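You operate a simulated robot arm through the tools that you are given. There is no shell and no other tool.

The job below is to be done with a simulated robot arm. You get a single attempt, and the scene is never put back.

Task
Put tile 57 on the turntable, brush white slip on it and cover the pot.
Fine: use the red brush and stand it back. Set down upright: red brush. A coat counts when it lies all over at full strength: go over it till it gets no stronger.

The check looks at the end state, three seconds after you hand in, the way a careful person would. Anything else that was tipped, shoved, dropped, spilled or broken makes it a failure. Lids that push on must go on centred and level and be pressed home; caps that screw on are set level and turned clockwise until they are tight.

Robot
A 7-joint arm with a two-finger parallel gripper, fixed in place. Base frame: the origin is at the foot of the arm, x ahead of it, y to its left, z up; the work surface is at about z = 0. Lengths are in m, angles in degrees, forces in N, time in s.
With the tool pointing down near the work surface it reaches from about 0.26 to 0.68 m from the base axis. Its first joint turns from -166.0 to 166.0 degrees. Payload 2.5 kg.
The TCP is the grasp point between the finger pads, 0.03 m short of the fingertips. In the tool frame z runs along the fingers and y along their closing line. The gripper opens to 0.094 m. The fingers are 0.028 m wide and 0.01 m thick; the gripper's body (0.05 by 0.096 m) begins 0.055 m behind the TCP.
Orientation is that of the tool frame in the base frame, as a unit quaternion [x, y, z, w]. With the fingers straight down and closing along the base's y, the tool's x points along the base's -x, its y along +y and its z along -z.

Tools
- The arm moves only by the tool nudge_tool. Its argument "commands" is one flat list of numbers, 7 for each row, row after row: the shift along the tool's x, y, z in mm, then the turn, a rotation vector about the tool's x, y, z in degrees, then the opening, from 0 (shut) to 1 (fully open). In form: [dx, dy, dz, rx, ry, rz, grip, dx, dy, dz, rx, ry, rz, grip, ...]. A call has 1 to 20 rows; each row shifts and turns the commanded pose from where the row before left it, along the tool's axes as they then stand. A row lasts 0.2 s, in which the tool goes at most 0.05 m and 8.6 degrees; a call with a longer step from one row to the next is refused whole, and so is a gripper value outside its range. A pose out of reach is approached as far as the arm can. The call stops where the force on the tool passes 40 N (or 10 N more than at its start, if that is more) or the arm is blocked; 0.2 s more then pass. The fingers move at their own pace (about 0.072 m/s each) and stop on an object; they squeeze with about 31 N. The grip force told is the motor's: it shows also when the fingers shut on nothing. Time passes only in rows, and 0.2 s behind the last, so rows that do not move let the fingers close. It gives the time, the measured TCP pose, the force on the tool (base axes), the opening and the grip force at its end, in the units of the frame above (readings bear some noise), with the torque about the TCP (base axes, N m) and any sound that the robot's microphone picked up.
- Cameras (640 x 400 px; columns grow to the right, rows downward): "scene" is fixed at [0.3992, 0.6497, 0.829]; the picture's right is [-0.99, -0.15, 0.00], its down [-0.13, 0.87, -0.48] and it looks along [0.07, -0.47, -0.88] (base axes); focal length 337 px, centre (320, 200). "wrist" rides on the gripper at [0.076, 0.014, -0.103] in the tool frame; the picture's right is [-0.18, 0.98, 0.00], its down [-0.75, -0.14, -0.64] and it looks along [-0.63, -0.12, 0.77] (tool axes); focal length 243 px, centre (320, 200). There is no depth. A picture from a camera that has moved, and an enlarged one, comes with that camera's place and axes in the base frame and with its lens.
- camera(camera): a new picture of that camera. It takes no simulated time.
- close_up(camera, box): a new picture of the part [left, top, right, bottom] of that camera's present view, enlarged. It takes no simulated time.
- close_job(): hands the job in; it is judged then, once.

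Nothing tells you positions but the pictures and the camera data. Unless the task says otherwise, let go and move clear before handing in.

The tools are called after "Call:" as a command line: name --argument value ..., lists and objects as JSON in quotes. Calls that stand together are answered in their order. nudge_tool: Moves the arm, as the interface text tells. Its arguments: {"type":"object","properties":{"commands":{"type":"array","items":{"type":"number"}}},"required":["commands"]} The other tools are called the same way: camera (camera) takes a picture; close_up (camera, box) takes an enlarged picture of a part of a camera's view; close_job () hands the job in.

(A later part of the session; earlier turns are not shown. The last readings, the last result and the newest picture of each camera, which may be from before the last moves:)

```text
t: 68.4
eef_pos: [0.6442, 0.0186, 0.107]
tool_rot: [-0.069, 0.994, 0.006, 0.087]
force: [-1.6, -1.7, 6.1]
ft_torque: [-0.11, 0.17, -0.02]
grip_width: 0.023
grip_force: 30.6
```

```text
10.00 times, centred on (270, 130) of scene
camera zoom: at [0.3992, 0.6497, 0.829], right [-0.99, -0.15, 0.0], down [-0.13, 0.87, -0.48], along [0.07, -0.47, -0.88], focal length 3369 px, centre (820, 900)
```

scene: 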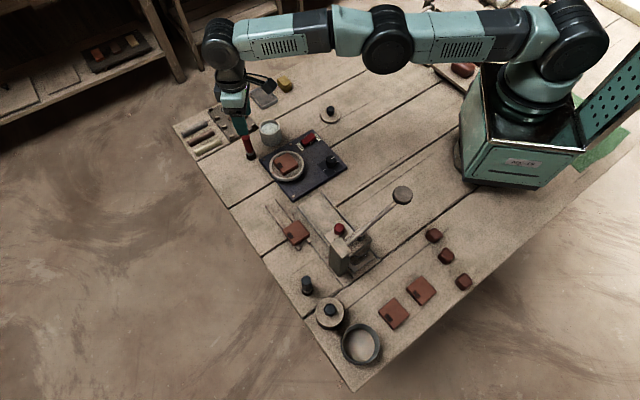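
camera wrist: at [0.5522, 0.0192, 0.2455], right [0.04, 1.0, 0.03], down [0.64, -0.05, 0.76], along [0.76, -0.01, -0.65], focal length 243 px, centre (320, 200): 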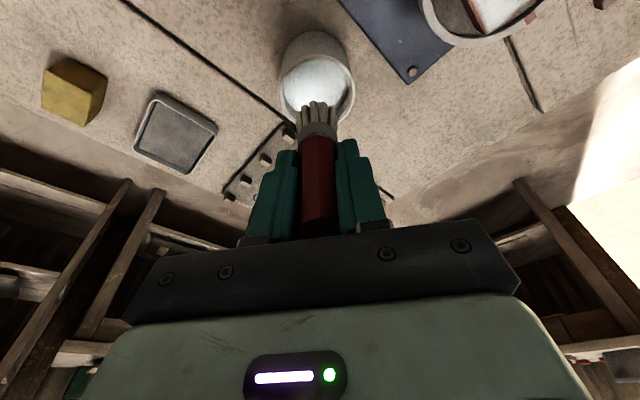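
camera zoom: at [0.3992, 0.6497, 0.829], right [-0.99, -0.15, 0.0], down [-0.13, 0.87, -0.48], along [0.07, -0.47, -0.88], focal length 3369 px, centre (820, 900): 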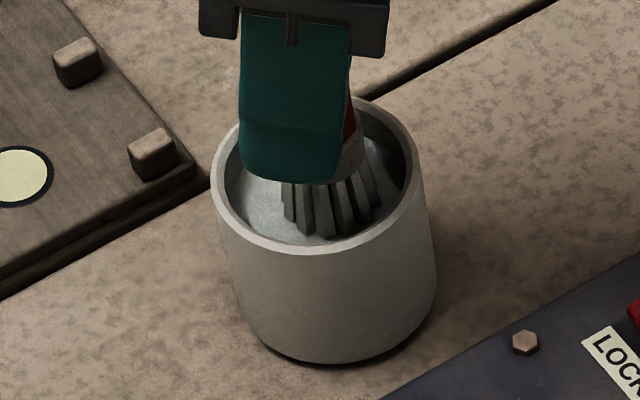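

Touching the slip at 6 N. Waiting a moment and raising to compare the bristle colour.

Call:
nudge_tool --commands '[0, 0, 0, 0, 0, 0, 0.05, -0.9, 0, -5, 0, 0, 0, 0.05, -2.6, 0, -15, 0, 0, 0, 0.05, -2.7, 0, -15, 0, 0, 0, 0.05, -2.7, 0, -15.2, 0, 0, 0, 0.05, 0, 0, 0, 0, 0, 0, 0.05]'

Call:
close_up --camera "wrist" --box '[240, 40, 400, 180]'

Call:
close_up --camera "scene" --box '[245, 90, 295, 140]'

```text
t: 69.8
eef_pos: [0.6435, 0.0177, 0.1569]
tool_rot: [-0.068, 0.994, 0.006, 0.086]
force: [-1.0, 0.0, -0.2]
ft_torque: [0.0, -0.02, -0.02]
grip_width: 0.0232
grip_force: 30.7
```

```text
2.86 times, centred on (320, 110) of wrist
camera zoom: at [0.5499, 0.0189, 0.2452], right [0.04, 1.0, 0.03], down [0.64, -0.05, 0.76], along [0.76, -0.01, -0.65], focal length 693 px, centre (320, 457)
```

zoom: 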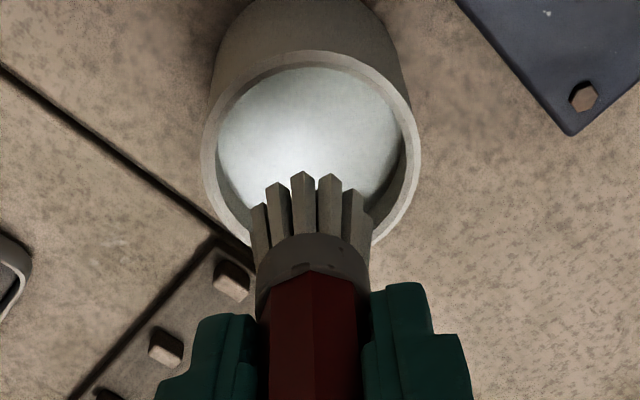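

```text
8.00 times, centred on (270, 115) of scene
camera zoom: at [0.3992, 0.6497, 0.829], right [-0.99, -0.15, 0.0], down [-0.13, 0.87, -0.48], along [0.07, -0.47, -0.88], focal length 2695 px, centre (720, 880)
```

zoom: 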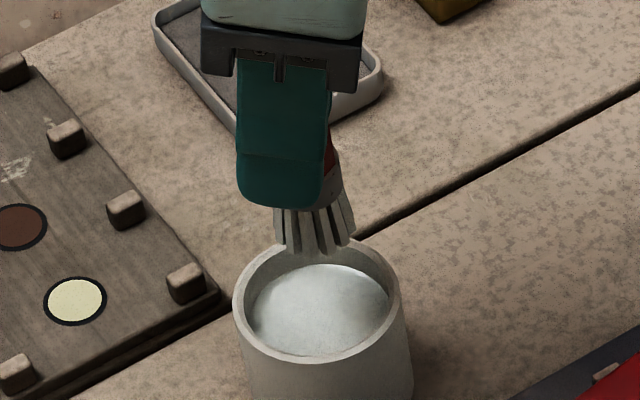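

Back over the tile, starting at its outer corner, then I'll go round the perimeter.

Call:
nudge_tool --commands '[5.4, 30.5, -0.95, 0, 0, 0, 0.05, 5.4, 30.5, -0.95, 0, 0, 0, 0.05, 5.4, 30.5, -0.95, 0, 0, 0, 0.05, 5.3, 30.5, -0.95, 0, 0, 0, 0.05, 2.1, 0, 12, 0, 0, 0, 0.05, 2.1, 0, 12, 0, 0, 0, 0.05, 1.5, 0, 8.5, 0, 0, 0, 0.05, 0.25, 0, 1.4, 0, 0, 0, 0.05, 0, 0, 0, 0, 0, 0, 0.05]'

Call:
close_up --camera "wrist" --box '[220, 0, 420, 180]'

Call:
close_up --camera "scene" --box '[260, 130, 320, 190]'

```text
t: 71.8
eef_pos: [0.6062, 0.1356, 0.122]
tool_rot: [-0.068, 0.994, 0.006, 0.087]
force: [0.5, 0.6, -1.4]
ft_torque: [-0.03, -0.04, -0.01]
grip_width: 0.0231
grip_force: 31.3
```

```text
2.22 times, centred on (320, 90) of wrist
camera zoom: at [0.5122, 0.1368, 0.2107], right [0.04, 1.0, 0.03], down [0.64, -0.05, 0.76], along [0.76, -0.01, -0.65], focal length 539 px, centre (320, 444)
```

zoom: 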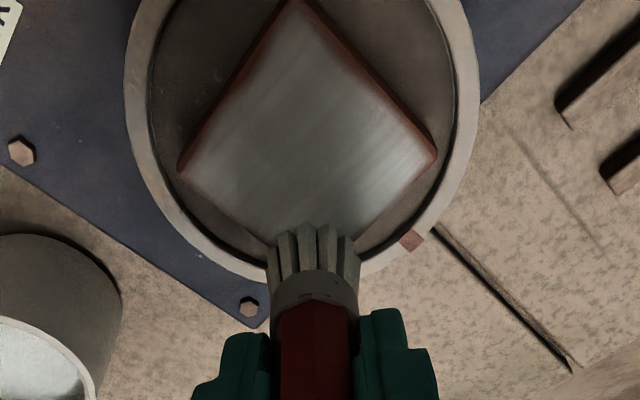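

```text
6.67 times, centred on (290, 160) of scene
camera zoom: at [0.3992, 0.6497, 0.829], right [-0.99, -0.15, 0.0], down [-0.13, 0.87, -0.48], along [0.07, -0.47, -0.88], focal length 2246 px, centre (520, 467)
```

zoom: 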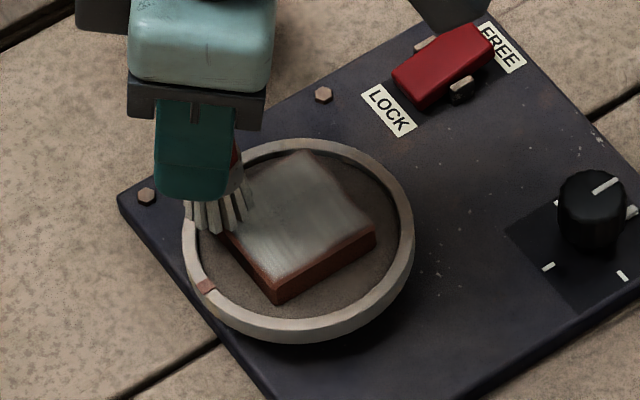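

Now a perimeter pass round all four edges.

Call:
nudge_tool --commands '[5.07, 6.71, -0.28, 0, 0, 0, 0.05, 4.98, 6.71, -0.88, 0, 0, 0, 0.05, 4.98, 6.71, -0.88, 0, 0, 0, 0.05, 4.98, 6.71, -0.88, 0, 0, 0, 0.05, 4.98, 6.71, -0.88, 0, 0, 0, 0.05, 6.6, -5.05, -1.17, 0, 0, 0, 0.05, 6.6, -5.05, -1.17, 0, 0, 0, 0.05, 6.6, -5.05, -1.17, 0, 0, 0, 0.05, 6.6, -5.05, -1.17, 0, 0, 0, 0.05, 6.6, -5.05, -1.17, 0, 0, 0, 0.05]'

Call:
close_up --camera "wrist" --box '[220, 20, 420, 200]'

Call:
close_up --camera "scene" --box '[260, 130, 320, 190]'

```text
t: 74.0
eef_pos: [0.5468, 0.1348, 0.1211]
tool_rot: [-0.069, 0.994, 0.006, 0.087]
force: [1.4, 1.3, 1.6]
ft_torque: [0.08, 0.0, -0.03]
grip_width: 0.0229
grip_force: 31.2
```

```text
2.22 times, centred on (320, 110) of wrist
camera zoom: at [0.4524, 0.1377, 0.2096], right [0.04, 1.0, 0.03], down [0.64, -0.05, 0.76], along [0.76, -0.01, -0.65], focal length 539 px, centre (320, 400)
```

zoom: 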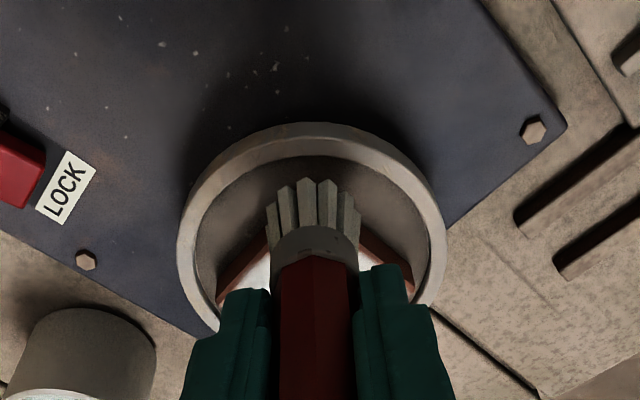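

```text
6.67 times, centred on (290, 160) of scene
camera zoom: at [0.3992, 0.6497, 0.829], right [-0.99, -0.15, 0.0], down [-0.13, 0.87, -0.48], along [0.07, -0.47, -0.88], focal length 2246 px, centre (520, 467)
```

zoom: 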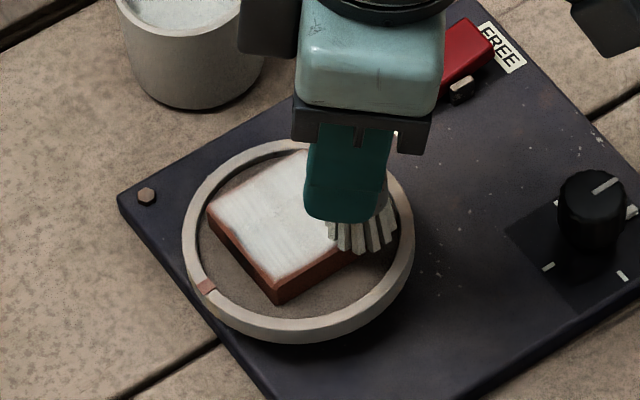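

Call:
nudge_tool --commands '[-4.98, -6.71, 0.88, 0, 0, 0, 0.05, -4.98, -6.71, 0.88, 0, 0, 0, 0.05, -4.98, -6.71, 0.88, 0, 0, 0, 0.05, -4.98, -6.71, 0.88, 0, 0, 0, 0.05, -4.98, -6.71, 0.88, 0, 0, 0, 0.05, -6.6, 5.05, 1.17, 0, 0, 0, 0.05, -6.6, 5.05, 1.17, 0, 0, 0, 0.05, -6.6, 5.05, 1.17, 0, 0, 0, 0.05, -6.6, 5.05, 1.17, 0, 0, 0, 0.05, -6.6, 5.05, 1.17, 0, 0, 0, 0.05]'

Call:
close_up --camera "wrist" --box '[220, 0, 420, 180]'

Call:
close_up --camera "scene" --box '[260, 130, 320, 190]'

```text
t: 76.2
eef_pos: [0.6059, 0.1356, 0.122]
tool_rot: [-0.068, 0.994, 0.006, 0.087]
force: [0.2, -1.4, 1.6]
ft_torque: [-0.07, 0.02, -0.01]
grip_width: 0.0232
grip_force: 31.2
```

```text
2.22 times, centred on (320, 90) of wrist
camera zoom: at [0.512, 0.137, 0.2097], right [0.04, 1.0, 0.03], down [0.64, -0.05, 0.76], along [0.76, -0.01, -0.65], focal length 539 px, centre (320, 444)
```

zoom: 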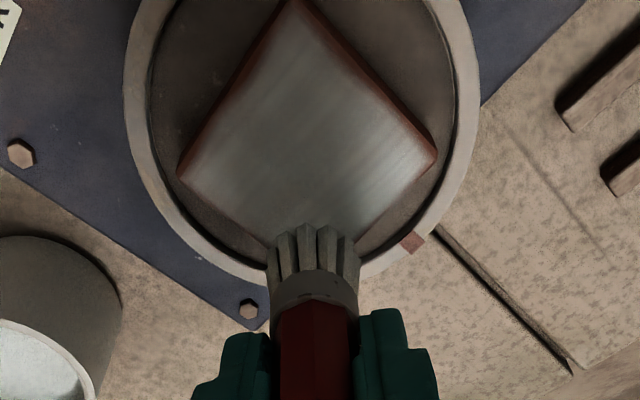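

```text
6.67 times, centred on (290, 160) of scene
camera zoom: at [0.3992, 0.6497, 0.829], right [-0.99, -0.15, 0.0], down [-0.13, 0.87, -0.48], along [0.07, -0.47, -0.88], focal length 2246 px, centre (520, 467)
```

zoom: 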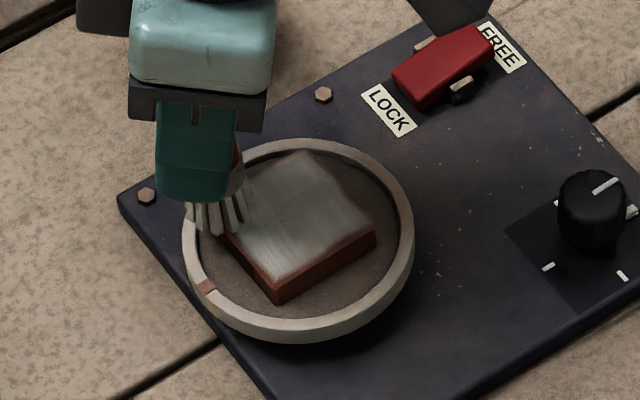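

The grey look is only the arm's shadow. Continuing with a closely spaced raster over the whole face.

Call:
nudge_tool --commands '[4.98, 6.71, -0.88, 0, 0, 0, 0.05, 4.98, 6.71, -0.88, 0, 0, 0, 0.05, 4.98, 6.71, -0.88, 0, 0, 0, 0.05, 4.98, 6.71, -0.88, 0, 0, 0, 0.05, 4.98, 6.71, -0.88, 0, 0, 0, 0.05, 6.29, -4.81, -1.11, 0, 0, 0, 0.05, -4.98, -6.71, 0.88, 0, 0, 0, 0.05, -4.98, -6.71, 0.88, 0, 0, 0, 0.05, -4.98, -6.71, 0.88, 0, 0, 0, 0.05, -4.98, -6.71, 0.88, 0, 0, 0, 0.05, -4.98, -6.71, 0.88, 0, 0, 0, 0.05, 6.29, -4.81, -1.11, 0, 0, 0, 0.05, 4.98, 6.71, -0.88, 0, 0, 0, 0.05, 4.98, 6.71, -0.88, 0, 0, 0, 0.05, 4.98, 6.71, -0.88, 0, 0, 0, 0.05, 4.98, 6.71, -0.88, 0, 0, 0, 0.05, 4.98, 6.71, -0.88, 0, 0, 0, 0.05]'

Call:
nudge_tool --commands '[6.29, -4.81, -1.11, 0, 0, 0, 0.05, -4.98, -6.71, 0.88, 0, 0, 0, 0.05, -4.98, -6.71, 0.88, 0, 0, 0, 0.05, -4.98, -6.71, 0.88, 0, 0, 0, 0.05, -4.98, -6.71, 0.88, 0, 0, 0, 0.05, -4.98, -6.71, 0.88, 0, 0, 0, 0.05, 6.29, -4.81, -1.11, 0, 0, 0, 0.05, 4.98, 6.71, -0.88, 0, 0, 0, 0.05, 4.98, 6.71, -0.88, 0, 0, 0, 0.05, 4.98, 6.71, -0.88, 0, 0, 0, 0.05, 4.98, 6.71, -0.88, 0, 0, 0, 0.05, 4.98, 6.71, -0.88, 0, 0, 0, 0.05, 6.29, -4.81, -1.11, 0, 0, 0, 0.05, -4.98, -6.71, 0.88, 0, 0, 0, 0.05, -4.98, -6.71, 0.88, 0, 0, 0, 0.05, -4.98, -6.71, 0.88, 0, 0, 0, 0.05, -4.98, -6.71, 0.88, 0, 0, 0, 0.05, -4.98, -6.71, 0.88, 0, 0, 0, 0.05]'

Call:
close_up --camera "wrist" --box '[240, 30, 440, 190]'

Call:
close_up --camera "scene" --box '[260, 130, 320, 190]'

```text
t: 79.8
eef_pos: [0.5659, 0.1527, 0.1208]
tool_rot: [-0.068, 0.994, 0.007, 0.087]
force: [0.3, 0.2, 0.2]
ft_torque: [0.01, 0.0, 0.0]
grip_width: 0.0228
grip_force: 31.0
```

```text
t: 83.6
eef_pos: [0.5773, 0.1072, 0.1214]
tool_rot: [-0.068, 0.994, 0.006, 0.088]
force: [-0.5, 0.3, -0.1]
ft_torque: [-0.01, 0.01, 0.01]
grip_width: 0.0229
grip_force: 30.2
```

```text
2.50 times, centred on (340, 110) of wrist
camera zoom: at [0.4845, 0.1094, 0.2105], right [0.04, 1.0, 0.03], down [0.64, -0.05, 0.76], along [0.76, -0.01, -0.65], focal length 606 px, centre (270, 425)
```

zoom: 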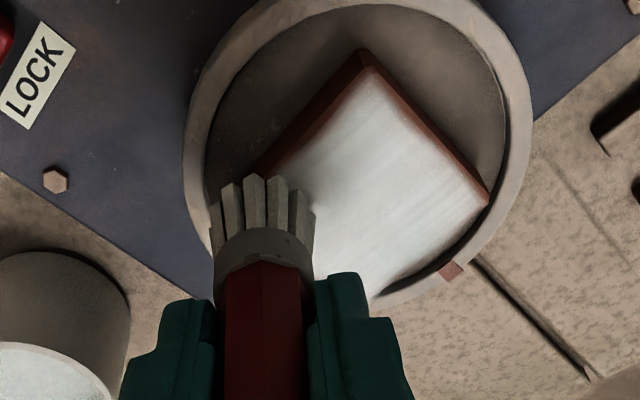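

```text
6.67 times, centred on (290, 160) of scene
camera zoom: at [0.3992, 0.6497, 0.829], right [-0.99, -0.15, 0.0], down [-0.13, 0.87, -0.48], along [0.07, -0.47, -0.88], focal length 2246 px, centre (520, 467)
```

zoom: 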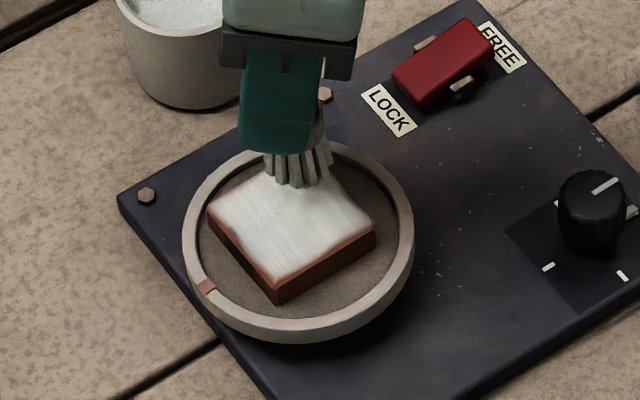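

Lifting off and moving aside to inspect the coat in good light.

Call:
nudge_tool --commands '[-3.1, 0, -17.7, 0, 0, 0, 0.05, -3.2, 0, -17.8, 0, 0, 0, 0.05, -13.5, -25.3, 2.4, 0, 0, 0, 0.05, -13.5, -25.3, 2.4, 0, 0, 0, 0.05, -13.5, -25.3, 2.4, 0, 0, 0, 0.05, -13.2, -23, 2.4, 0, 0, 0, 0.05, 0, 0, 0, 0, 0, 0, 0.05]'

Call:
camera --camera "wrist"

Call:
close_up --camera "scene" --box '[270, 145, 305, 185]'

```text
t: 85.2
eef_pos: [0.646, 0.0161, 0.1584]
tool_rot: [-0.068, 0.994, 0.005, 0.086]
force: [0.3, 0.0, -0.8]
ft_torque: [-0.02, -0.03, -0.01]
grip_width: 0.0226
grip_force: 31.2
```

```text
taken
camera wrist: at [0.552, 0.0175, 0.2467], right [0.04, 1.0, 0.03], down [0.64, -0.05, 0.76], along [0.76, -0.01, -0.65], focal length 243 px, centre (320, 200)
```

wrist: 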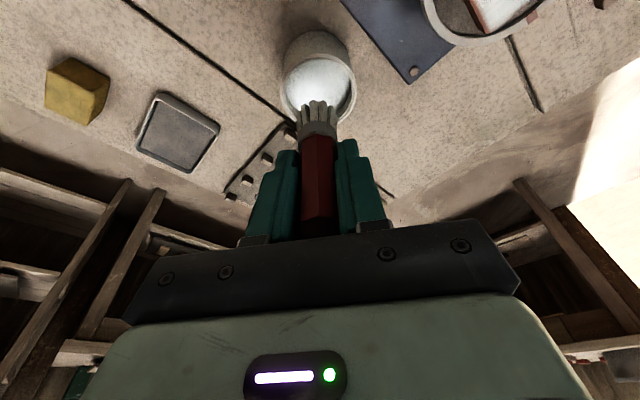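

```text
10.00 times, centred on (288, 165) of scene
camera zoom: at [0.3992, 0.6497, 0.829], right [-0.99, -0.15, 0.0], down [-0.13, 0.87, -0.48], along [0.07, -0.47, -0.88], focal length 3369 px, centre (645, 550)
```

zoom: 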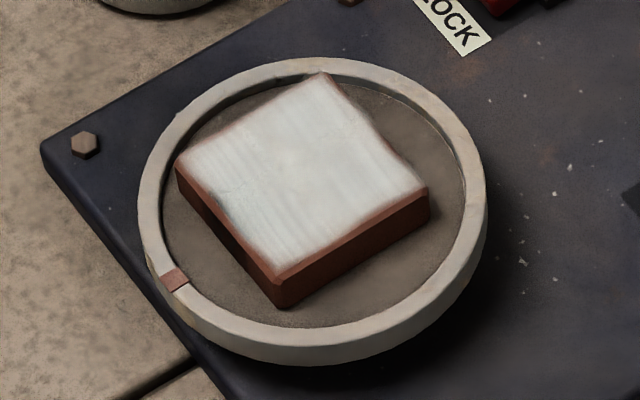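

Nearly there; edges still show a slight tint. Reloading the brush again.

Call:
nudge_tool --commands '[3.6, 1.1, 14.8, 0, 0, 0, 0.05, 2.6, 0, 15, 0, 0, 0, 0.05, 2.6, 0, 15, 0, 0, 0, 0.05, 0.75, 0, 4.2, 0, 0, 0, 0.05, 0.35, 0, 2, 0, 0, 0, 0.05, 0, 0, 0, 0, 0, 0, 0.05]'

Call:
close_up --camera "wrist" --box '[240, 60, 400, 200]'

```text
t: 86.6
eef_pos: [0.6455, 0.0174, 0.1078]
tool_rot: [-0.069, 0.994, 0.006, 0.09]
force: [-3.4, 0.0, 15.3]
ft_torque: [0.05, 0.38, 0.01]
grip_width: 0.0232
grip_force: 31.3
```

```text
2.86 times, centred on (320, 130) of wrist
camera zoom: at [0.5515, 0.0193, 0.195], right [0.04, 1.0, 0.03], down [0.64, -0.05, 0.77], along [0.77, -0.01, -0.64], focal length 693 px, centre (320, 400)
```

zoom: 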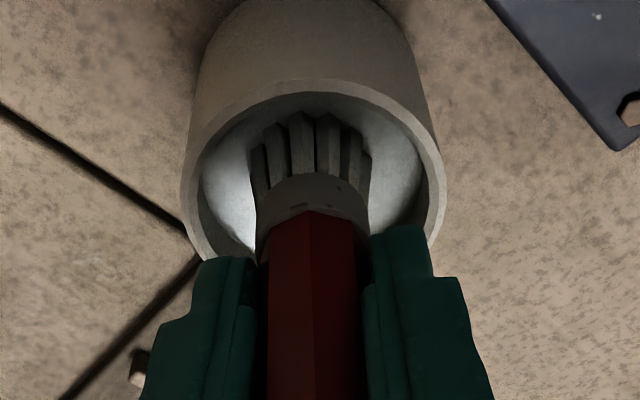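

Call:
nudge_tool --commands '[-0.9, 0, -5, 0, 0, 0, 0.05, -2.6, 0, -15, 0, 0, 0, 0.05, -2.7, 0, -15, 0, 0, 0, 0.05, -2.7, 0, -15.2, 0, 0, 0, 0.05, 10, 25.4, -1.76, 0, 0, 0, 0.05, 10, 25.4, -1.76, 0, 0, 0, 0.05, 10, 25.4, -1.76, 0, 0, 0, 0.05, 10, 25.4, -1.76, 0, 0, 0, 0.05, 10, 25.4, -1.76, 0, 0, 0, 0.05, 2.1, 0, 12, 0, 0, 0, 0.05, 2.1, 0, 12, 0, 0, 0, 0.05, 1.4, 0, 8, 0, 0, 0, 0.05, 0, 0, 0, 0, 0, 0, 0.05]'

Call:
close_up --camera "wrist" --box '[240, 30, 400, 170]'

Call:
close_up --camera "scene" --box '[260, 130, 320, 190]'

```text
t: 89.4
eef_pos: [0.5793, 0.1364, 0.1229]
tool_rot: [-0.068, 0.994, 0.006, 0.087]
force: [0.4, 0.4, -0.2]
ft_torque: [0.05, 0.02, -0.01]
grip_width: 0.0232
grip_force: 31.2
```

```text
2.86 times, centred on (320, 100) of wrist
camera zoom: at [0.4847, 0.1389, 0.2114], right [0.04, 1.0, 0.03], down [0.64, -0.05, 0.76], along [0.76, -0.01, -0.65], focal length 693 px, centre (320, 486)
```

zoom: 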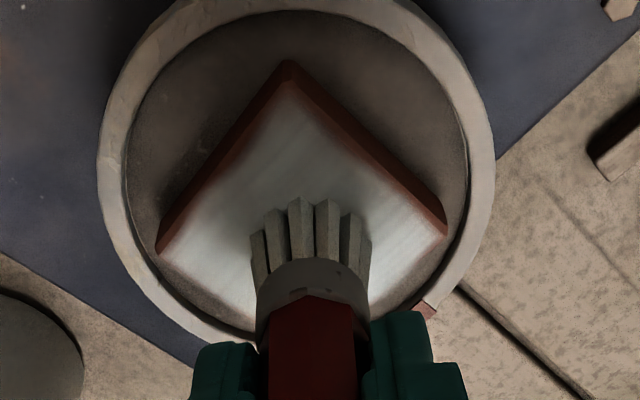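

```text
6.67 times, centred on (290, 160) of scene
camera zoom: at [0.3992, 0.6497, 0.829], right [-0.99, -0.15, 0.0], down [-0.13, 0.87, -0.48], along [0.07, -0.47, -0.88], focal length 2246 px, centre (520, 467)
```

zoom: 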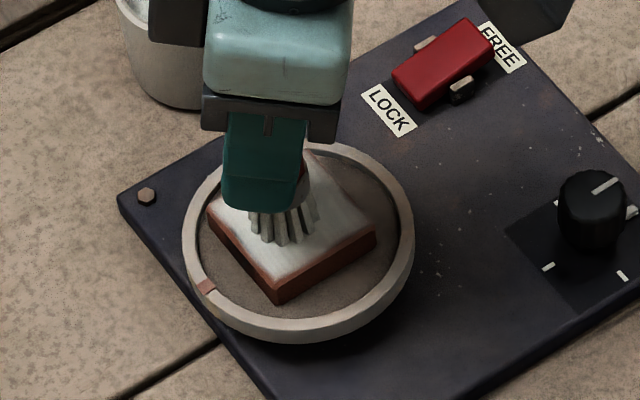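

Near-side edges (toward the robot) are the thin ones, since the brush tip sits about 2–3 mm outward of my raster. I lower to light contact, then work those edges.

Call:
nudge_tool --commands '[0.17, 0, 1, 0, 0, 0, 0.05, 0.17, 0, 1, 0, 0, 0, 0.05, 0, 0, 0, 0, 0, 0, 0.05]'

```text
t: 90.2
eef_pos: [0.5786, 0.1379, 0.1211]
tool_rot: [-0.068, 0.994, 0.006, 0.089]
force: [1.9, -1.2, 9.3]
ft_torque: [-0.16, -0.05, -0.01]
grip_width: 0.023
grip_force: 31.2
```

Call:
nudge_tool --commands '[6.9, -5.36, -1.84, 0, 0, 0, 0.05, 7, -5.36, -1.24, 0, 0, 0, 0.05, 7, -5.36, -1.24, 0, 0, 0, 0.05, 4.55, 6.12, -0.8, 0, 0, 0, 0.05, 4.55, 6.12, -0.8, 0, 0, 0, 0.05, 4.55, 6.12, -0.8, 0, 0, 0, 0.05, -5.22, -7.02, 0.92, 0, 0, 0, 0.05, -5.22, -7.02, 0.92, 0, 0, 0, 0.05, -5.22, -7.02, 0.92, 0, 0, 0, 0.05, -5.22, -7.02, 0.92, 0, 0, 0, 0.05, -5.22, -7.02, 0.92, 0, 0, 0, 0.05, 5.22, 7.02, -0.92, 0, 0, 0, 0.05, 5.22, 7.02, -0.92, 0, 0, 0, 0.05, 5.22, 7.02, -0.92, 0, 0, 0, 0.05, 5.22, 7.02, -0.92, 0, 0, 0, 0.05, 5.22, 7.02, -0.92, 0, 0, 0, 0.05]'

Call:
close_up --camera "wrist" --box '[240, 50, 400, 190]'

Call:
close_up --camera "scene" --box '[260, 130, 320, 190]'

```text
t: 93.6
eef_pos: [0.5429, 0.1335, 0.1207]
tool_rot: [-0.068, 0.994, 0.006, 0.088]
force: [1.9, -1.4, 4.8]
ft_torque: [-0.11, -0.2, -0.01]
grip_width: 0.023
grip_force: 30.5
```

```text
2.86 times, centred on (320, 120) of wrist
camera zoom: at [0.4482, 0.1358, 0.2104], right [0.04, 1.0, 0.03], down [0.64, -0.05, 0.76], along [0.76, -0.01, -0.64], focal length 693 px, centre (320, 429)
```

zoom: 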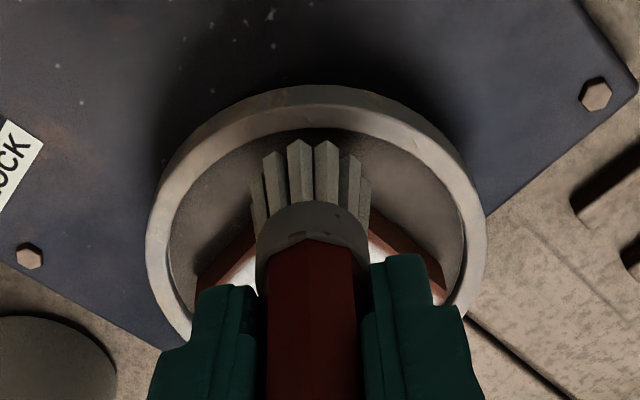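

```text
6.67 times, centred on (290, 160) of scene
camera zoom: at [0.3992, 0.6497, 0.829], right [-0.99, -0.15, 0.0], down [-0.13, 0.87, -0.48], along [0.07, -0.47, -0.88], focal length 2246 px, centre (520, 467)
```

zoom: 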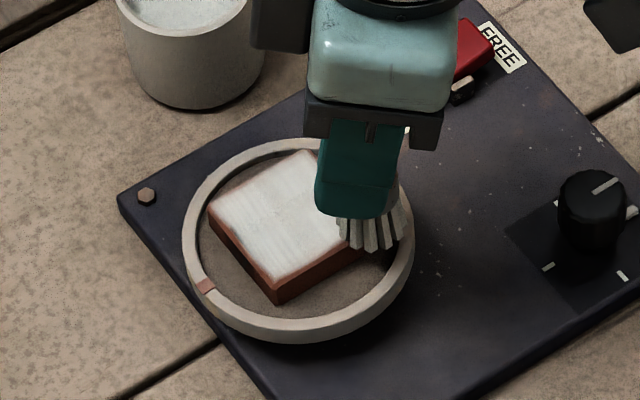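

Now the edge facing +y/robot, back and forth, then along the next edge.

Call:
nudge_tool --commands '[-6.92, 5.29, 1.22, 0, 0, 0, 0.05, -6.92, 5.29, 1.22, 0, 0, 0, 0.05, -6.92, 5.29, 1.22, 0, 0, 0, 0.05, -6.92, 5.29, 1.22, 0, 0, 0, 0.05, -6.92, 5.29, 1.22, 0, 0, 0, 0.05, 6.92, -5.29, -1.22, 0, 0, 0, 0.05, 6.92, -5.29, -1.22, 0, 0, 0, 0.05, 6.92, -5.29, -1.22, 0, 0, 0, 0.05, 6.92, -5.29, -1.22, 0, 0, 0, 0.05, 6.92, -5.29, -1.22, 0, 0, 0, 0.05, -6.92, 5.29, 1.22, 0, 0, 0, 0.05, -6.92, 5.29, 1.22, 0, 0, 0, 0.05, -6.92, 5.29, 1.22, 0, 0, 0, 0.05, -6.92, 5.29, 1.22, 0, 0, 0, 0.05, -6.92, 5.29, 1.22, 0, 0, 0, 0.05, -5.22, -7.02, 0.92, 0, 0, 0, 0.05, -5.22, -7.02, 0.92, 0, 0, 0, 0.05, -5.22, -7.02, 0.92, 0, 0, 0, 0.05, -5.22, -7.02, 0.92, 0, 0, 0, 0.05, -5.22, -7.02, 0.92, 0, 0, 0, 0.05]'

Call:
close_up --camera "wrist" --box '[220, 0, 420, 180]'

Call:
close_up --camera "scene" --box '[260, 130, 320, 190]'

```text
t: 97.8
eef_pos: [0.6033, 0.135, 0.1231]
tool_rot: [-0.069, 0.994, 0.006, 0.087]
force: [0.2, -0.3, 0.3]
ft_torque: [0.0, 0.0, 0.01]
grip_width: 0.0226
grip_force: 31.2
```

```text
2.22 times, centred on (320, 90) of wrist
camera zoom: at [0.5096, 0.136, 0.2115], right [0.04, 1.0, 0.03], down [0.64, -0.05, 0.76], along [0.76, -0.01, -0.65], focal length 539 px, centre (320, 444)
```

zoom: 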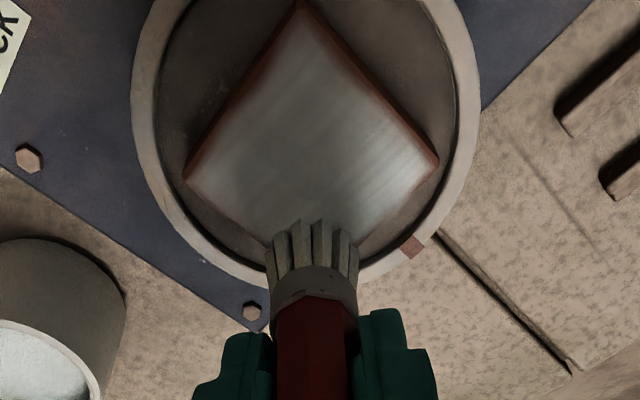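

```text
6.67 times, centred on (290, 160) of scene
camera zoom: at [0.3992, 0.6497, 0.829], right [-0.99, -0.15, 0.0], down [-0.13, 0.87, -0.48], along [0.07, -0.47, -0.88], focal length 2246 px, centre (520, 467)
```

zoom: 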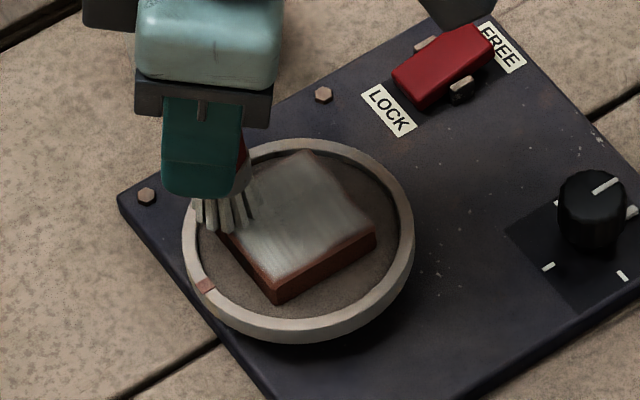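

Call:
close_up --camera "wrist" --box '[270, 80, 370, 220]'

Call:
close_up --camera "scene" --box '[270, 140, 300, 170]'

```text
2.86 times, centred on (320, 150) of wrist
camera zoom: at [0.5096, 0.136, 0.2115], right [0.04, 1.0, 0.03], down [0.64, -0.05, 0.76], along [0.76, -0.01, -0.65], focal length 693 px, centre (320, 343)
```

zoom: 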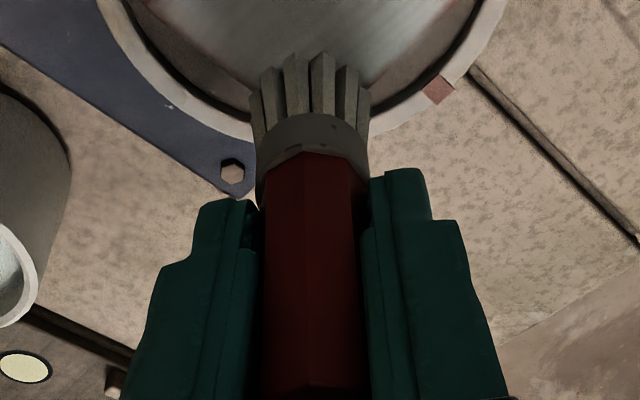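

```text
13.33 times, centred on (285, 155) of scene
camera zoom: at [0.3992, 0.6497, 0.829], right [-0.99, -0.15, 0.0], down [-0.13, 0.87, -0.48], along [0.07, -0.47, -0.88], focal length 4492 px, centre (787, 800)
```

zoom: 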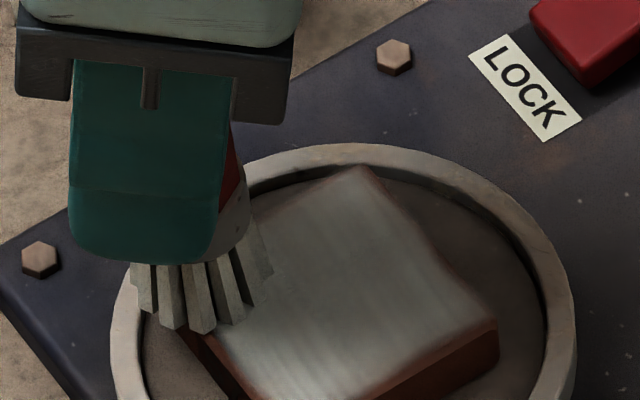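

Call:
nudge_tool --commands '[6.97, -5.29, -0.92, 0, 0, 0, 0.05, 6.92, -5.29, -1.22, 0, 0, 0, 0.05, 6.92, -5.29, -1.22, 0, 0, 0, 0.05, 6.92, -5.29, -1.22, 0, 0, 0, 0.05, 6.92, -5.29, -1.22, 0, 0, 0, 0.05, -6.92, 5.29, 1.22, 0, 0, 0, 0.05, -6.92, 5.29, 1.22, 0, 0, 0, 0.05, -6.92, 5.29, 1.22, 0, 0, 0, 0.05, -6.92, 5.29, 1.22, 0, 0, 0, 0.05, -6.92, 5.29, 1.22, 0, 0, 0, 0.05, -3.1, 0, -17.7, 0, 0, 0, 0.05, -3.2, 0, -17.8, 0, 0, 0, 0.05, -4, -30, 0.9, 0, 0, 0, 0.05, -6, -30, 0.9, 0, 0, 0, 0.05, -6, -30, 0.9, 0, 0, 0, 0.05, -6, -30, 0.9, 0, 0, 0, 0.05, 0, 0, 0, 0, 0, 0, 0.05]'

Call:
close_up --camera "wrist" --box '[240, 40, 400, 180]'

Call:
close_up --camera "scene" --box '[270, 145, 305, 185]'

Call:
close_up --camera "scene" --box '[240, 90, 300, 140]'

```text
t: 101.4
eef_pos: [0.644, 0.0177, 0.1564]
tool_rot: [-0.069, 0.994, 0.006, 0.087]
force: [0.8, -0.2, 0.4]
ft_torque: [0.0, 0.02, 0.01]
grip_width: 0.0229
grip_force: 31.4
```

```text
2.86 times, centred on (320, 110) of wrist
camera zoom: at [0.5492, 0.02, 0.245], right [0.04, 1.0, 0.03], down [0.64, -0.05, 0.76], along [0.76, -0.01, -0.65], focal length 693 px, centre (320, 457)
```

zoom: 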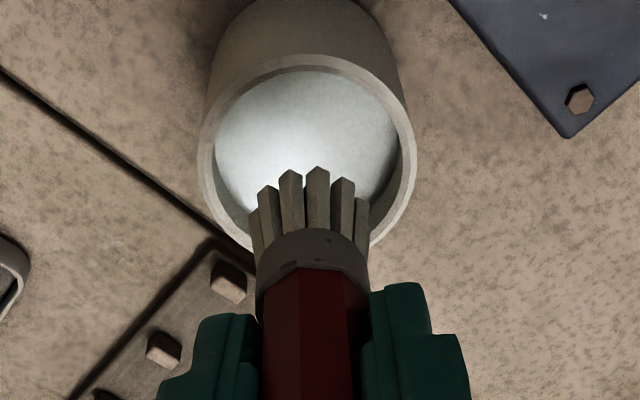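

```text
10.00 times, centred on (288, 165) of scene
camera zoom: at [0.3992, 0.6497, 0.829], right [-0.99, -0.15, 0.0], down [-0.13, 0.87, -0.48], along [0.07, -0.47, -0.88], focal length 3369 px, centre (645, 550)
```

zoom: 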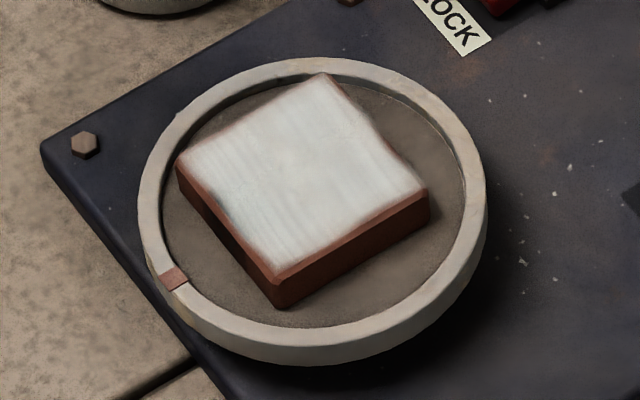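

```text
8.00 times, centred on (270, 115) of scene
camera zoom: at [0.3992, 0.6497, 0.829], right [-0.99, -0.15, 0.0], down [-0.13, 0.87, -0.48], along [0.07, -0.47, -0.88], focal length 2695 px, centre (720, 880)
```

zoom: 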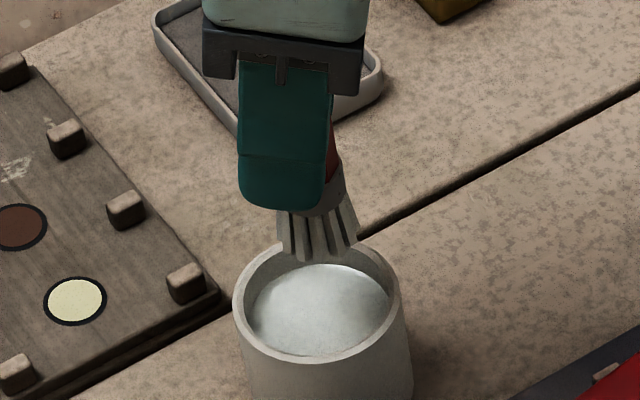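

Coat is better; thin rims remain at two edges. One more reload and then edge passes further out.

Call:
nudge_tool --commands '[1.1, -1.4, 15.2, 0, 0, 0, 0.05, 2.6, 0, 15, 0, 0, 0, 0.05, 2.6, 0, 15, 0, 0, 0, 0.05, 0.35, 0, 2, 0, 0, 0, 0.05, 0.17, 0, 1, 0, 0, 0, 0.05, 0, 0, 0, 0, 0, 0, 0.05]'

Call:
close_up --camera "wrist" --box '[240, 60, 400, 200]'

```text
t: 102.8
eef_pos: [0.6449, 0.0167, 0.1105]
tool_rot: [-0.069, 0.994, 0.006, 0.087]
force: [-0.3, -0.3, -1.0]
ft_torque: [0.01, -0.01, -0.01]
grip_width: 0.0226
grip_force: 31.0
```

```text
2.86 times, centred on (320, 130) of wrist
camera zoom: at [0.5506, 0.0183, 0.1981], right [0.04, 1.0, 0.03], down [0.64, -0.05, 0.76], along [0.76, -0.01, -0.65], focal length 693 px, centre (320, 400)
```

zoom: 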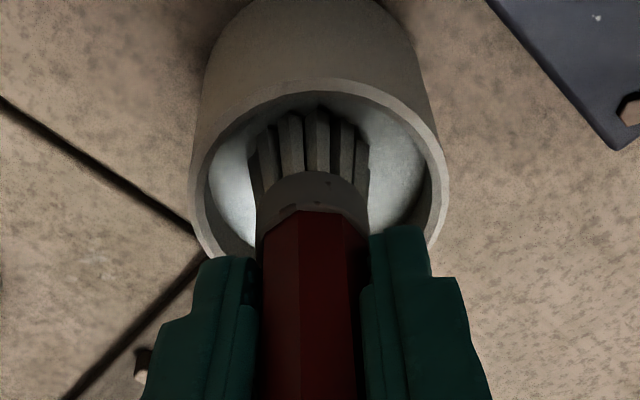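

Call:
nudge_tool --commands '[0.17, 0, 1, 0, 0, 0, 0.05, 0.17, 0, 1, 0, 0, 0, 0.05, 0, 0, 0, 0, 0, 0, 0.05]'

```text
t: 103.6
eef_pos: [0.6443, 0.0178, 0.1073]
tool_rot: [-0.069, 0.994, 0.006, 0.087]
force: [-0.9, -0.3, -0.8]
ft_torque: [0.0, 0.02, 0.0]
grip_width: 0.0223
grip_force: 30.8
```

Call:
nudge_tool --commands '[0.17, 0, 1, 0, 0, 0, 0.05, 0, 0, 0, 0, 0, 0, 0.05]'

Call:
close_up --camera "wrist" --box '[240, 60, 400, 200]'

```text
t: 104.2
eef_pos: [0.6437, 0.0171, 0.1077]
tool_rot: [-0.069, 0.994, 0.007, 0.087]
force: [-0.8, -1.2, 5.1]
ft_torque: [-0.07, 0.12, 0.02]
grip_width: 0.0224
grip_force: 31.4
```

```text
2.86 times, centred on (320, 130) of wrist
camera zoom: at [0.5505, 0.019, 0.1958], right [0.04, 1.0, 0.03], down [0.64, -0.05, 0.76], along [0.76, -0.01, -0.64], focal length 693 px, centre (320, 400)
```

zoom: 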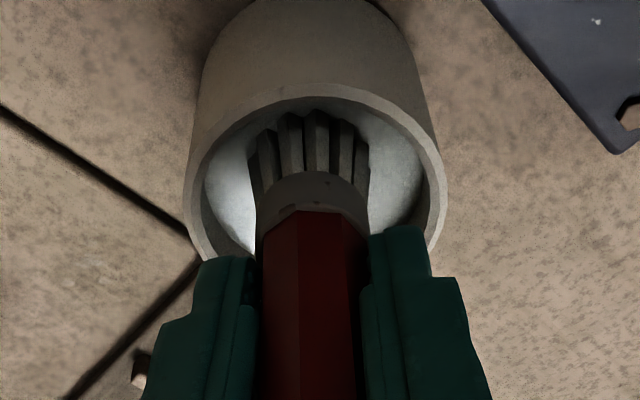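

Loaded. Back to the outer corner of the tile for a wider perimeter pass.

Call:
nudge_tool --commands '[-0.9, 0, -5, 0, 0, 0, 0.05, -2.6, 0, -15, 0, 0, 0, 0.05, -2.7, 0, -15, 0, 0, 0, 0.05, -2.6, 0, -14.2, 0, 0, 0, 0.05, 5.2, 30.35, -0.92, 0, 0, 0, 0.05, 5.2, 30.35, -0.92, 0, 0, 0, 0.05, 5.2, 30.35, -0.92, 0, 0, 0, 0.05, 5.3, 30.35, -0.92, 0, 0, 0, 0.05, 2.1, 0, 12, 0, 0, 0, 0.05, 2.1, 0, 12, 0, 0, 0, 0.05, 1.5, 0, 8.6, 0, 0, 0, 0.05, 0, 0, 0, 0, 0, 0, 0.05]'

Call:
close_up --camera "wrist" --box '[220, 0, 420, 180]'

Call:
close_up --camera "scene" --box '[260, 130, 320, 190]'

```text
t: 106.8
eef_pos: [0.6071, 0.1336, 0.1252]
tool_rot: [-0.069, 0.994, 0.006, 0.088]
force: [-0.9, 0.7, 0.1]
ft_torque: [0.0, -0.02, 0.03]
grip_width: 0.0221
grip_force: 31.2
```

```text
2.22 times, centred on (320, 90) of wrist
camera zoom: at [0.5132, 0.1354, 0.2131], right [0.04, 1.0, 0.03], down [0.64, -0.05, 0.76], along [0.76, -0.01, -0.65], focal length 539 px, centre (320, 444)
```

zoom: 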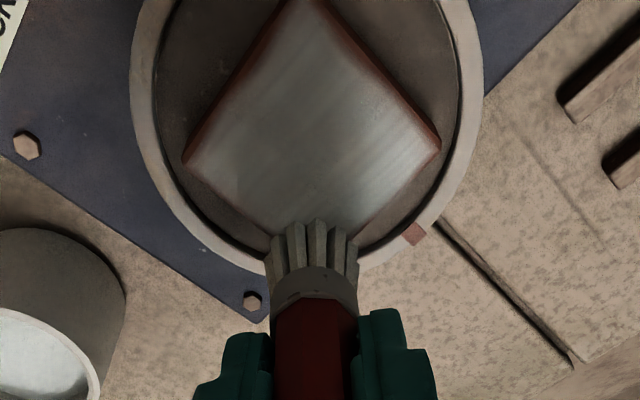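

```text
6.67 times, centred on (290, 160) of scene
camera zoom: at [0.3992, 0.6497, 0.829], right [-0.99, -0.15, 0.0], down [-0.13, 0.87, -0.48], along [0.07, -0.47, -0.88], focal length 2246 px, centre (520, 467)
```

zoom: 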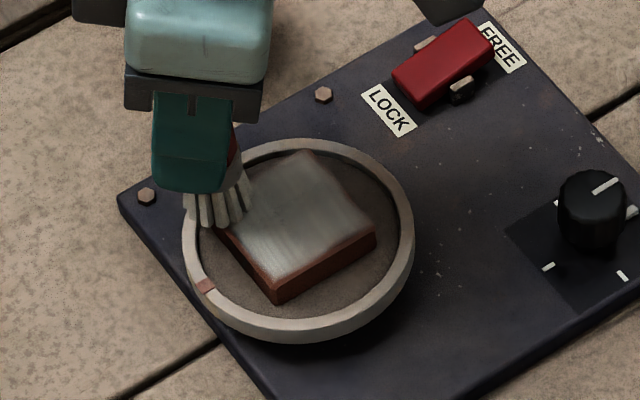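

Call:
nudge_tool --commands '[5.59, 7.18, 0.54, 0, 0, 0, 0.05, 5.33, 7.18, -0.94, 0, 0, 0, 0.05, 5.33, 7.18, -0.94, 0, 0, 0, 0.05, 5.33, 7.18, -0.94, 0, 0, 0, 0.05, 5.33, 7.18, -0.94, 0, 0, 0, 0.05, 7.08, -5.42, -1.25, 0, 0, 0, 0.05, 7.08, -5.42, -1.25, 0, 0, 0, 0.05, 7.08, -5.42, -1.25, 0, 0, 0, 0.05, 7.08, -5.42, -1.25, 0, 0, 0, 0.05, 7.08, -5.42, -1.25, 0, 0, 0, 0.05, -5.33, -7.18, 0.94, 0, 0, 0, 0.05, -5.33, -7.18, 0.94, 0, 0, 0, 0.05, -5.33, -7.18, 0.94, 0, 0, 0, 0.05, -5.33, -7.18, 0.94, 0, 0, 0, 0.05, -5.33, -7.18, 0.94, 0, 0, 0, 0.05, -7.08, 5.42, 1.25, 0, 0, 0, 0.05, -7.08, 5.42, 1.25, 0, 0, 0, 0.05, -7.08, 5.42, 1.25, 0, 0, 0, 0.05, -7.08, 5.42, 1.25, 0, 0, 0, 0.05, -7.08, 5.42, 1.25, 0, 0, 0, 0.05]'

Call:
close_up --camera "wrist" --box '[220, 0, 420, 180]'

Call:
close_up --camera "scene" --box '[260, 130, 320, 190]'

```text
t: 111.0
eef_pos: [0.6074, 0.1337, 0.1219]
tool_rot: [-0.069, 0.994, 0.006, 0.087]
force: [-2.8, -3.0, 9.2]
ft_torque: [-0.16, 0.29, 0.05]
grip_width: 0.0224
grip_force: 30.5
```

```text
2.22 times, centred on (320, 90) of wrist
camera zoom: at [0.5128, 0.1364, 0.2107], right [0.04, 1.0, 0.03], down [0.64, -0.05, 0.76], along [0.76, -0.01, -0.65], focal length 539 px, centre (320, 444)
```

zoom: 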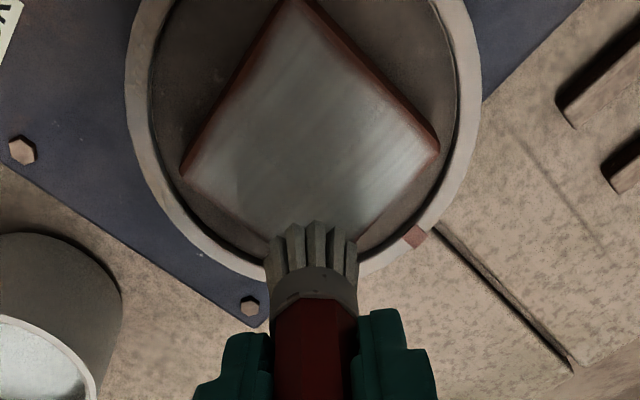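

```text
6.67 times, centred on (290, 160) of scene
camera zoom: at [0.3992, 0.6497, 0.829], right [-0.99, -0.15, 0.0], down [-0.13, 0.87, -0.48], along [0.07, -0.47, -0.88], focal length 2246 px, centre (520, 467)
```

zoom: 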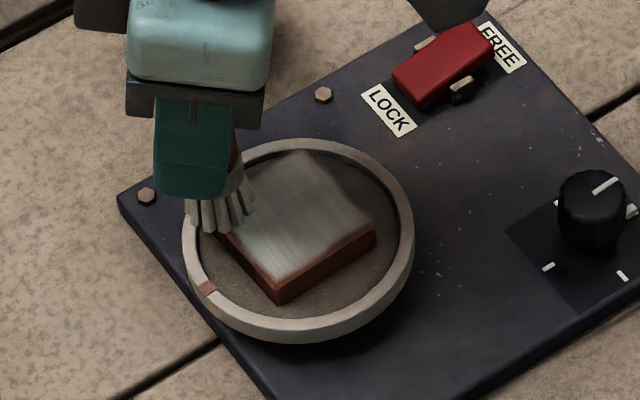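

Call:
nudge_tool --commands '[7.0, -5.42, -1.65, 0, 0, 0, 0.05, 7.08, -5.42, -1.25, 0, 0, 0, 0.05, 7.08, -5.42, -1.25, 0, 0, 0, 0.05, 7.08, -5.42, -1.25, 0, 0, 0, 0.05, 7.08, -5.42, -1.25, 0, 0, 0, 0.05, 6.52, 8.78, -1.15, 0, 0, 0, 0.05, -7.08, 5.42, 1.25, 0, 0, 0, 0.05, -7.08, 5.42, 1.25, 0, 0, 0, 0.05, -7.08, 5.42, 1.25, 0, 0, 0, 0.05, -7.08, 5.42, 1.25, 0, 0, 0, 0.05, -7.08, 5.42, 1.25, 0, 0, 0, 0.05, 6.52, 8.78, -1.15, 0, 0, 0, 0.05, 7.08, -5.42, -1.25, 0, 0, 0, 0.05, 7.08, -5.42, -1.25, 0, 0, 0, 0.05, 7.08, -5.42, -1.25, 0, 0, 0, 0.05, 7.08, -5.42, -1.25, 0, 0, 0, 0.05, 7.08, -5.42, -1.25, 0, 0, 0, 0.05]'

Call:
nudge_tool --commands '[6.52, 8.78, -1.15, 0, 0, 0, 0.05, -7.08, 5.42, 1.25, 0, 0, 0, 0.05, -7.08, 5.42, 1.25, 0, 0, 0, 0.05, -7.08, 5.42, 1.25, 0, 0, 0, 0.05, -7.08, 5.42, 1.25, 0, 0, 0, 0.05, -7.08, 5.42, 1.25, 0, 0, 0, 0.05, 6.52, 8.78, -1.15, 0, 0, 0, 0.05, 7.08, -5.42, -1.25, 0, 0, 0, 0.05, 7.08, -5.42, -1.25, 0, 0, 0, 0.05, 7.08, -5.42, -1.25, 0, 0, 0, 0.05, 7.08, -5.42, -1.25, 0, 0, 0, 0.05, 7.08, -5.42, -1.25, 0, 0, 0, 0.05]'

Call:
close_up --camera "wrist" --box '[240, 50, 400, 190]'

Call:
close_up --camera "scene" --box '[260, 130, 320, 190]'

```text
t: 114.6
eef_pos: [0.559, 0.1178, 0.1233]
tool_rot: [-0.069, 0.994, 0.006, 0.088]
force: [0.1, 0.0, -0.1]
ft_torque: [0.0, -0.03, 0.01]
grip_width: 0.0222
grip_force: 31.3
```

```text
t: 117.2
eef_pos: [0.5417, 0.1336, 0.1232]
tool_rot: [-0.069, 0.994, 0.007, 0.087]
force: [-0.2, 0.2, -0.4]
ft_torque: [-0.02, -0.01, -0.04]
grip_width: 0.0221
grip_force: 30.8
```

```text
2.86 times, centred on (320, 120) of wrist
camera zoom: at [0.4489, 0.136, 0.2118], right [0.04, 1.0, 0.03], down [0.64, -0.05, 0.76], along [0.76, -0.01, -0.65], focal length 693 px, centre (320, 429)
```

zoom: 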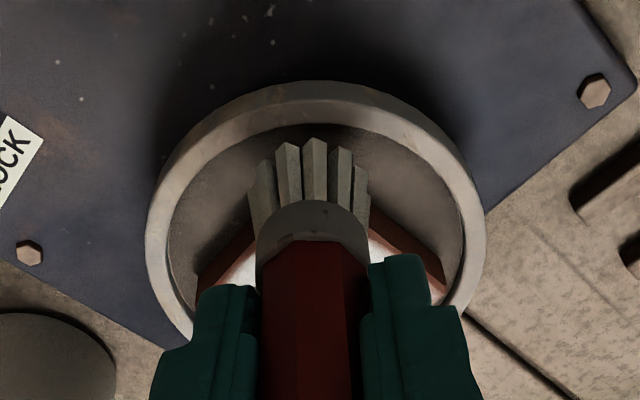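

```text
6.67 times, centred on (290, 160) of scene
camera zoom: at [0.3992, 0.6497, 0.829], right [-0.99, -0.15, 0.0], down [-0.13, 0.87, -0.48], along [0.07, -0.47, -0.88], focal length 2246 px, centre (520, 467)
```

zoom: 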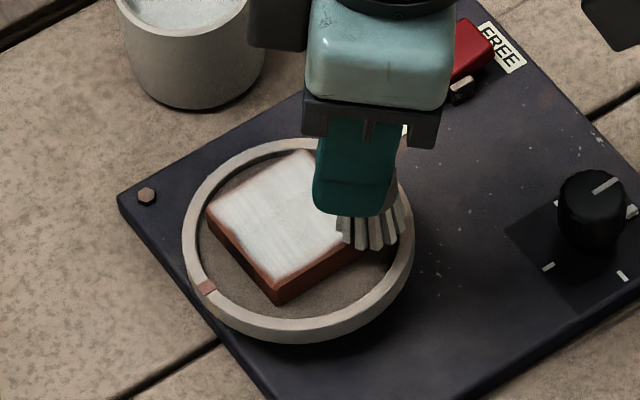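

Call:
nudge_tool --commands '[-3.5, 0, -20, 0, 0, 0, 0.05, 8, 0, -35, 0, 0, 0, 0.05, 8, 0, -35, 0, 0, 0, 0.05, 8, 0, -20, 0, 0, 0, 0.05, 0, 0, 0, 0, 0, 0, 0.05]'

Call:
camera --camera "wrist"

Call:
close_up --camera "wrist" --box '[260, 30, 380, 130]'

Call:
close_up --camera "scene" --box '[270, 145, 305, 185]'

```text
t: 118.4
eef_pos: [0.5029, 0.1277, 0.228]
tool_rot: [-0.068, 0.994, 0.006, 0.087]
force: [0.6, 0.5, -1.3]
ft_torque: [0.01, -0.02, 0.03]
grip_width: 0.0223
grip_force: 31.4
```

```text
taken
camera wrist: at [0.4104, 0.1296, 0.3177], right [0.04, 1.0, 0.03], down [0.64, -0.05, 0.76], along [0.76, -0.01, -0.65], focal length 243 px, centre (320, 200)
```

wrist: 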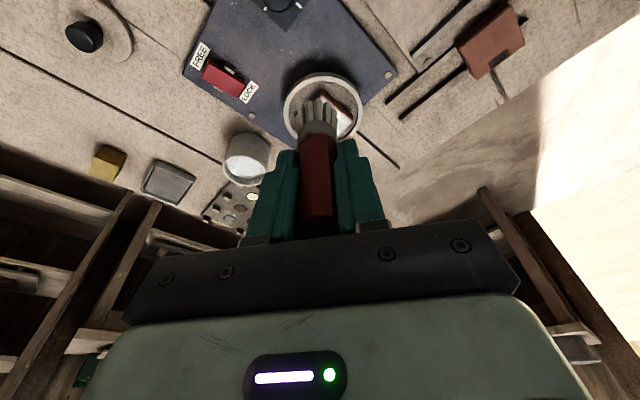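

```text
4.00 times, centred on (320, 80) of wrist
camera zoom: at [0.4104, 0.1296, 0.3177], right [0.04, 1.0, 0.03], down [0.64, -0.05, 0.76], along [0.76, -0.01, -0.65], focal length 970 px, centre (320, 680)
```

zoom: 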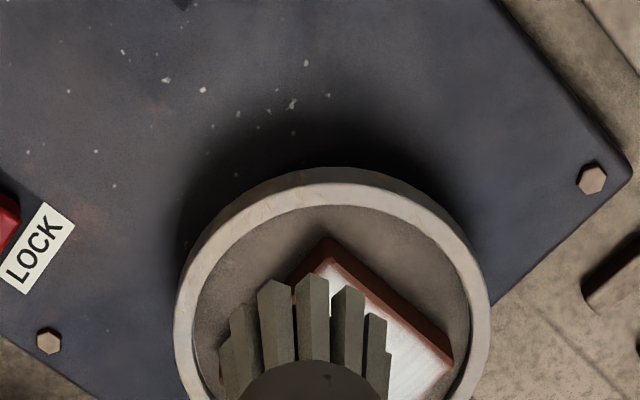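

```text
10.00 times, centred on (288, 165) of scene
camera zoom: at [0.3992, 0.6497, 0.829], right [-0.99, -0.15, 0.0], down [-0.13, 0.87, -0.48], along [0.07, -0.47, -0.88], focal length 3369 px, centre (645, 550)
```

zoom: 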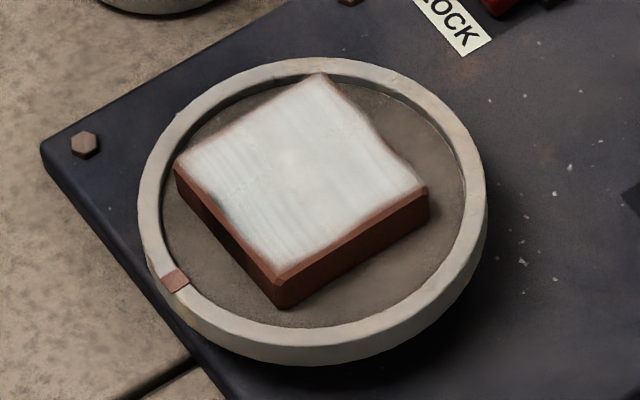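

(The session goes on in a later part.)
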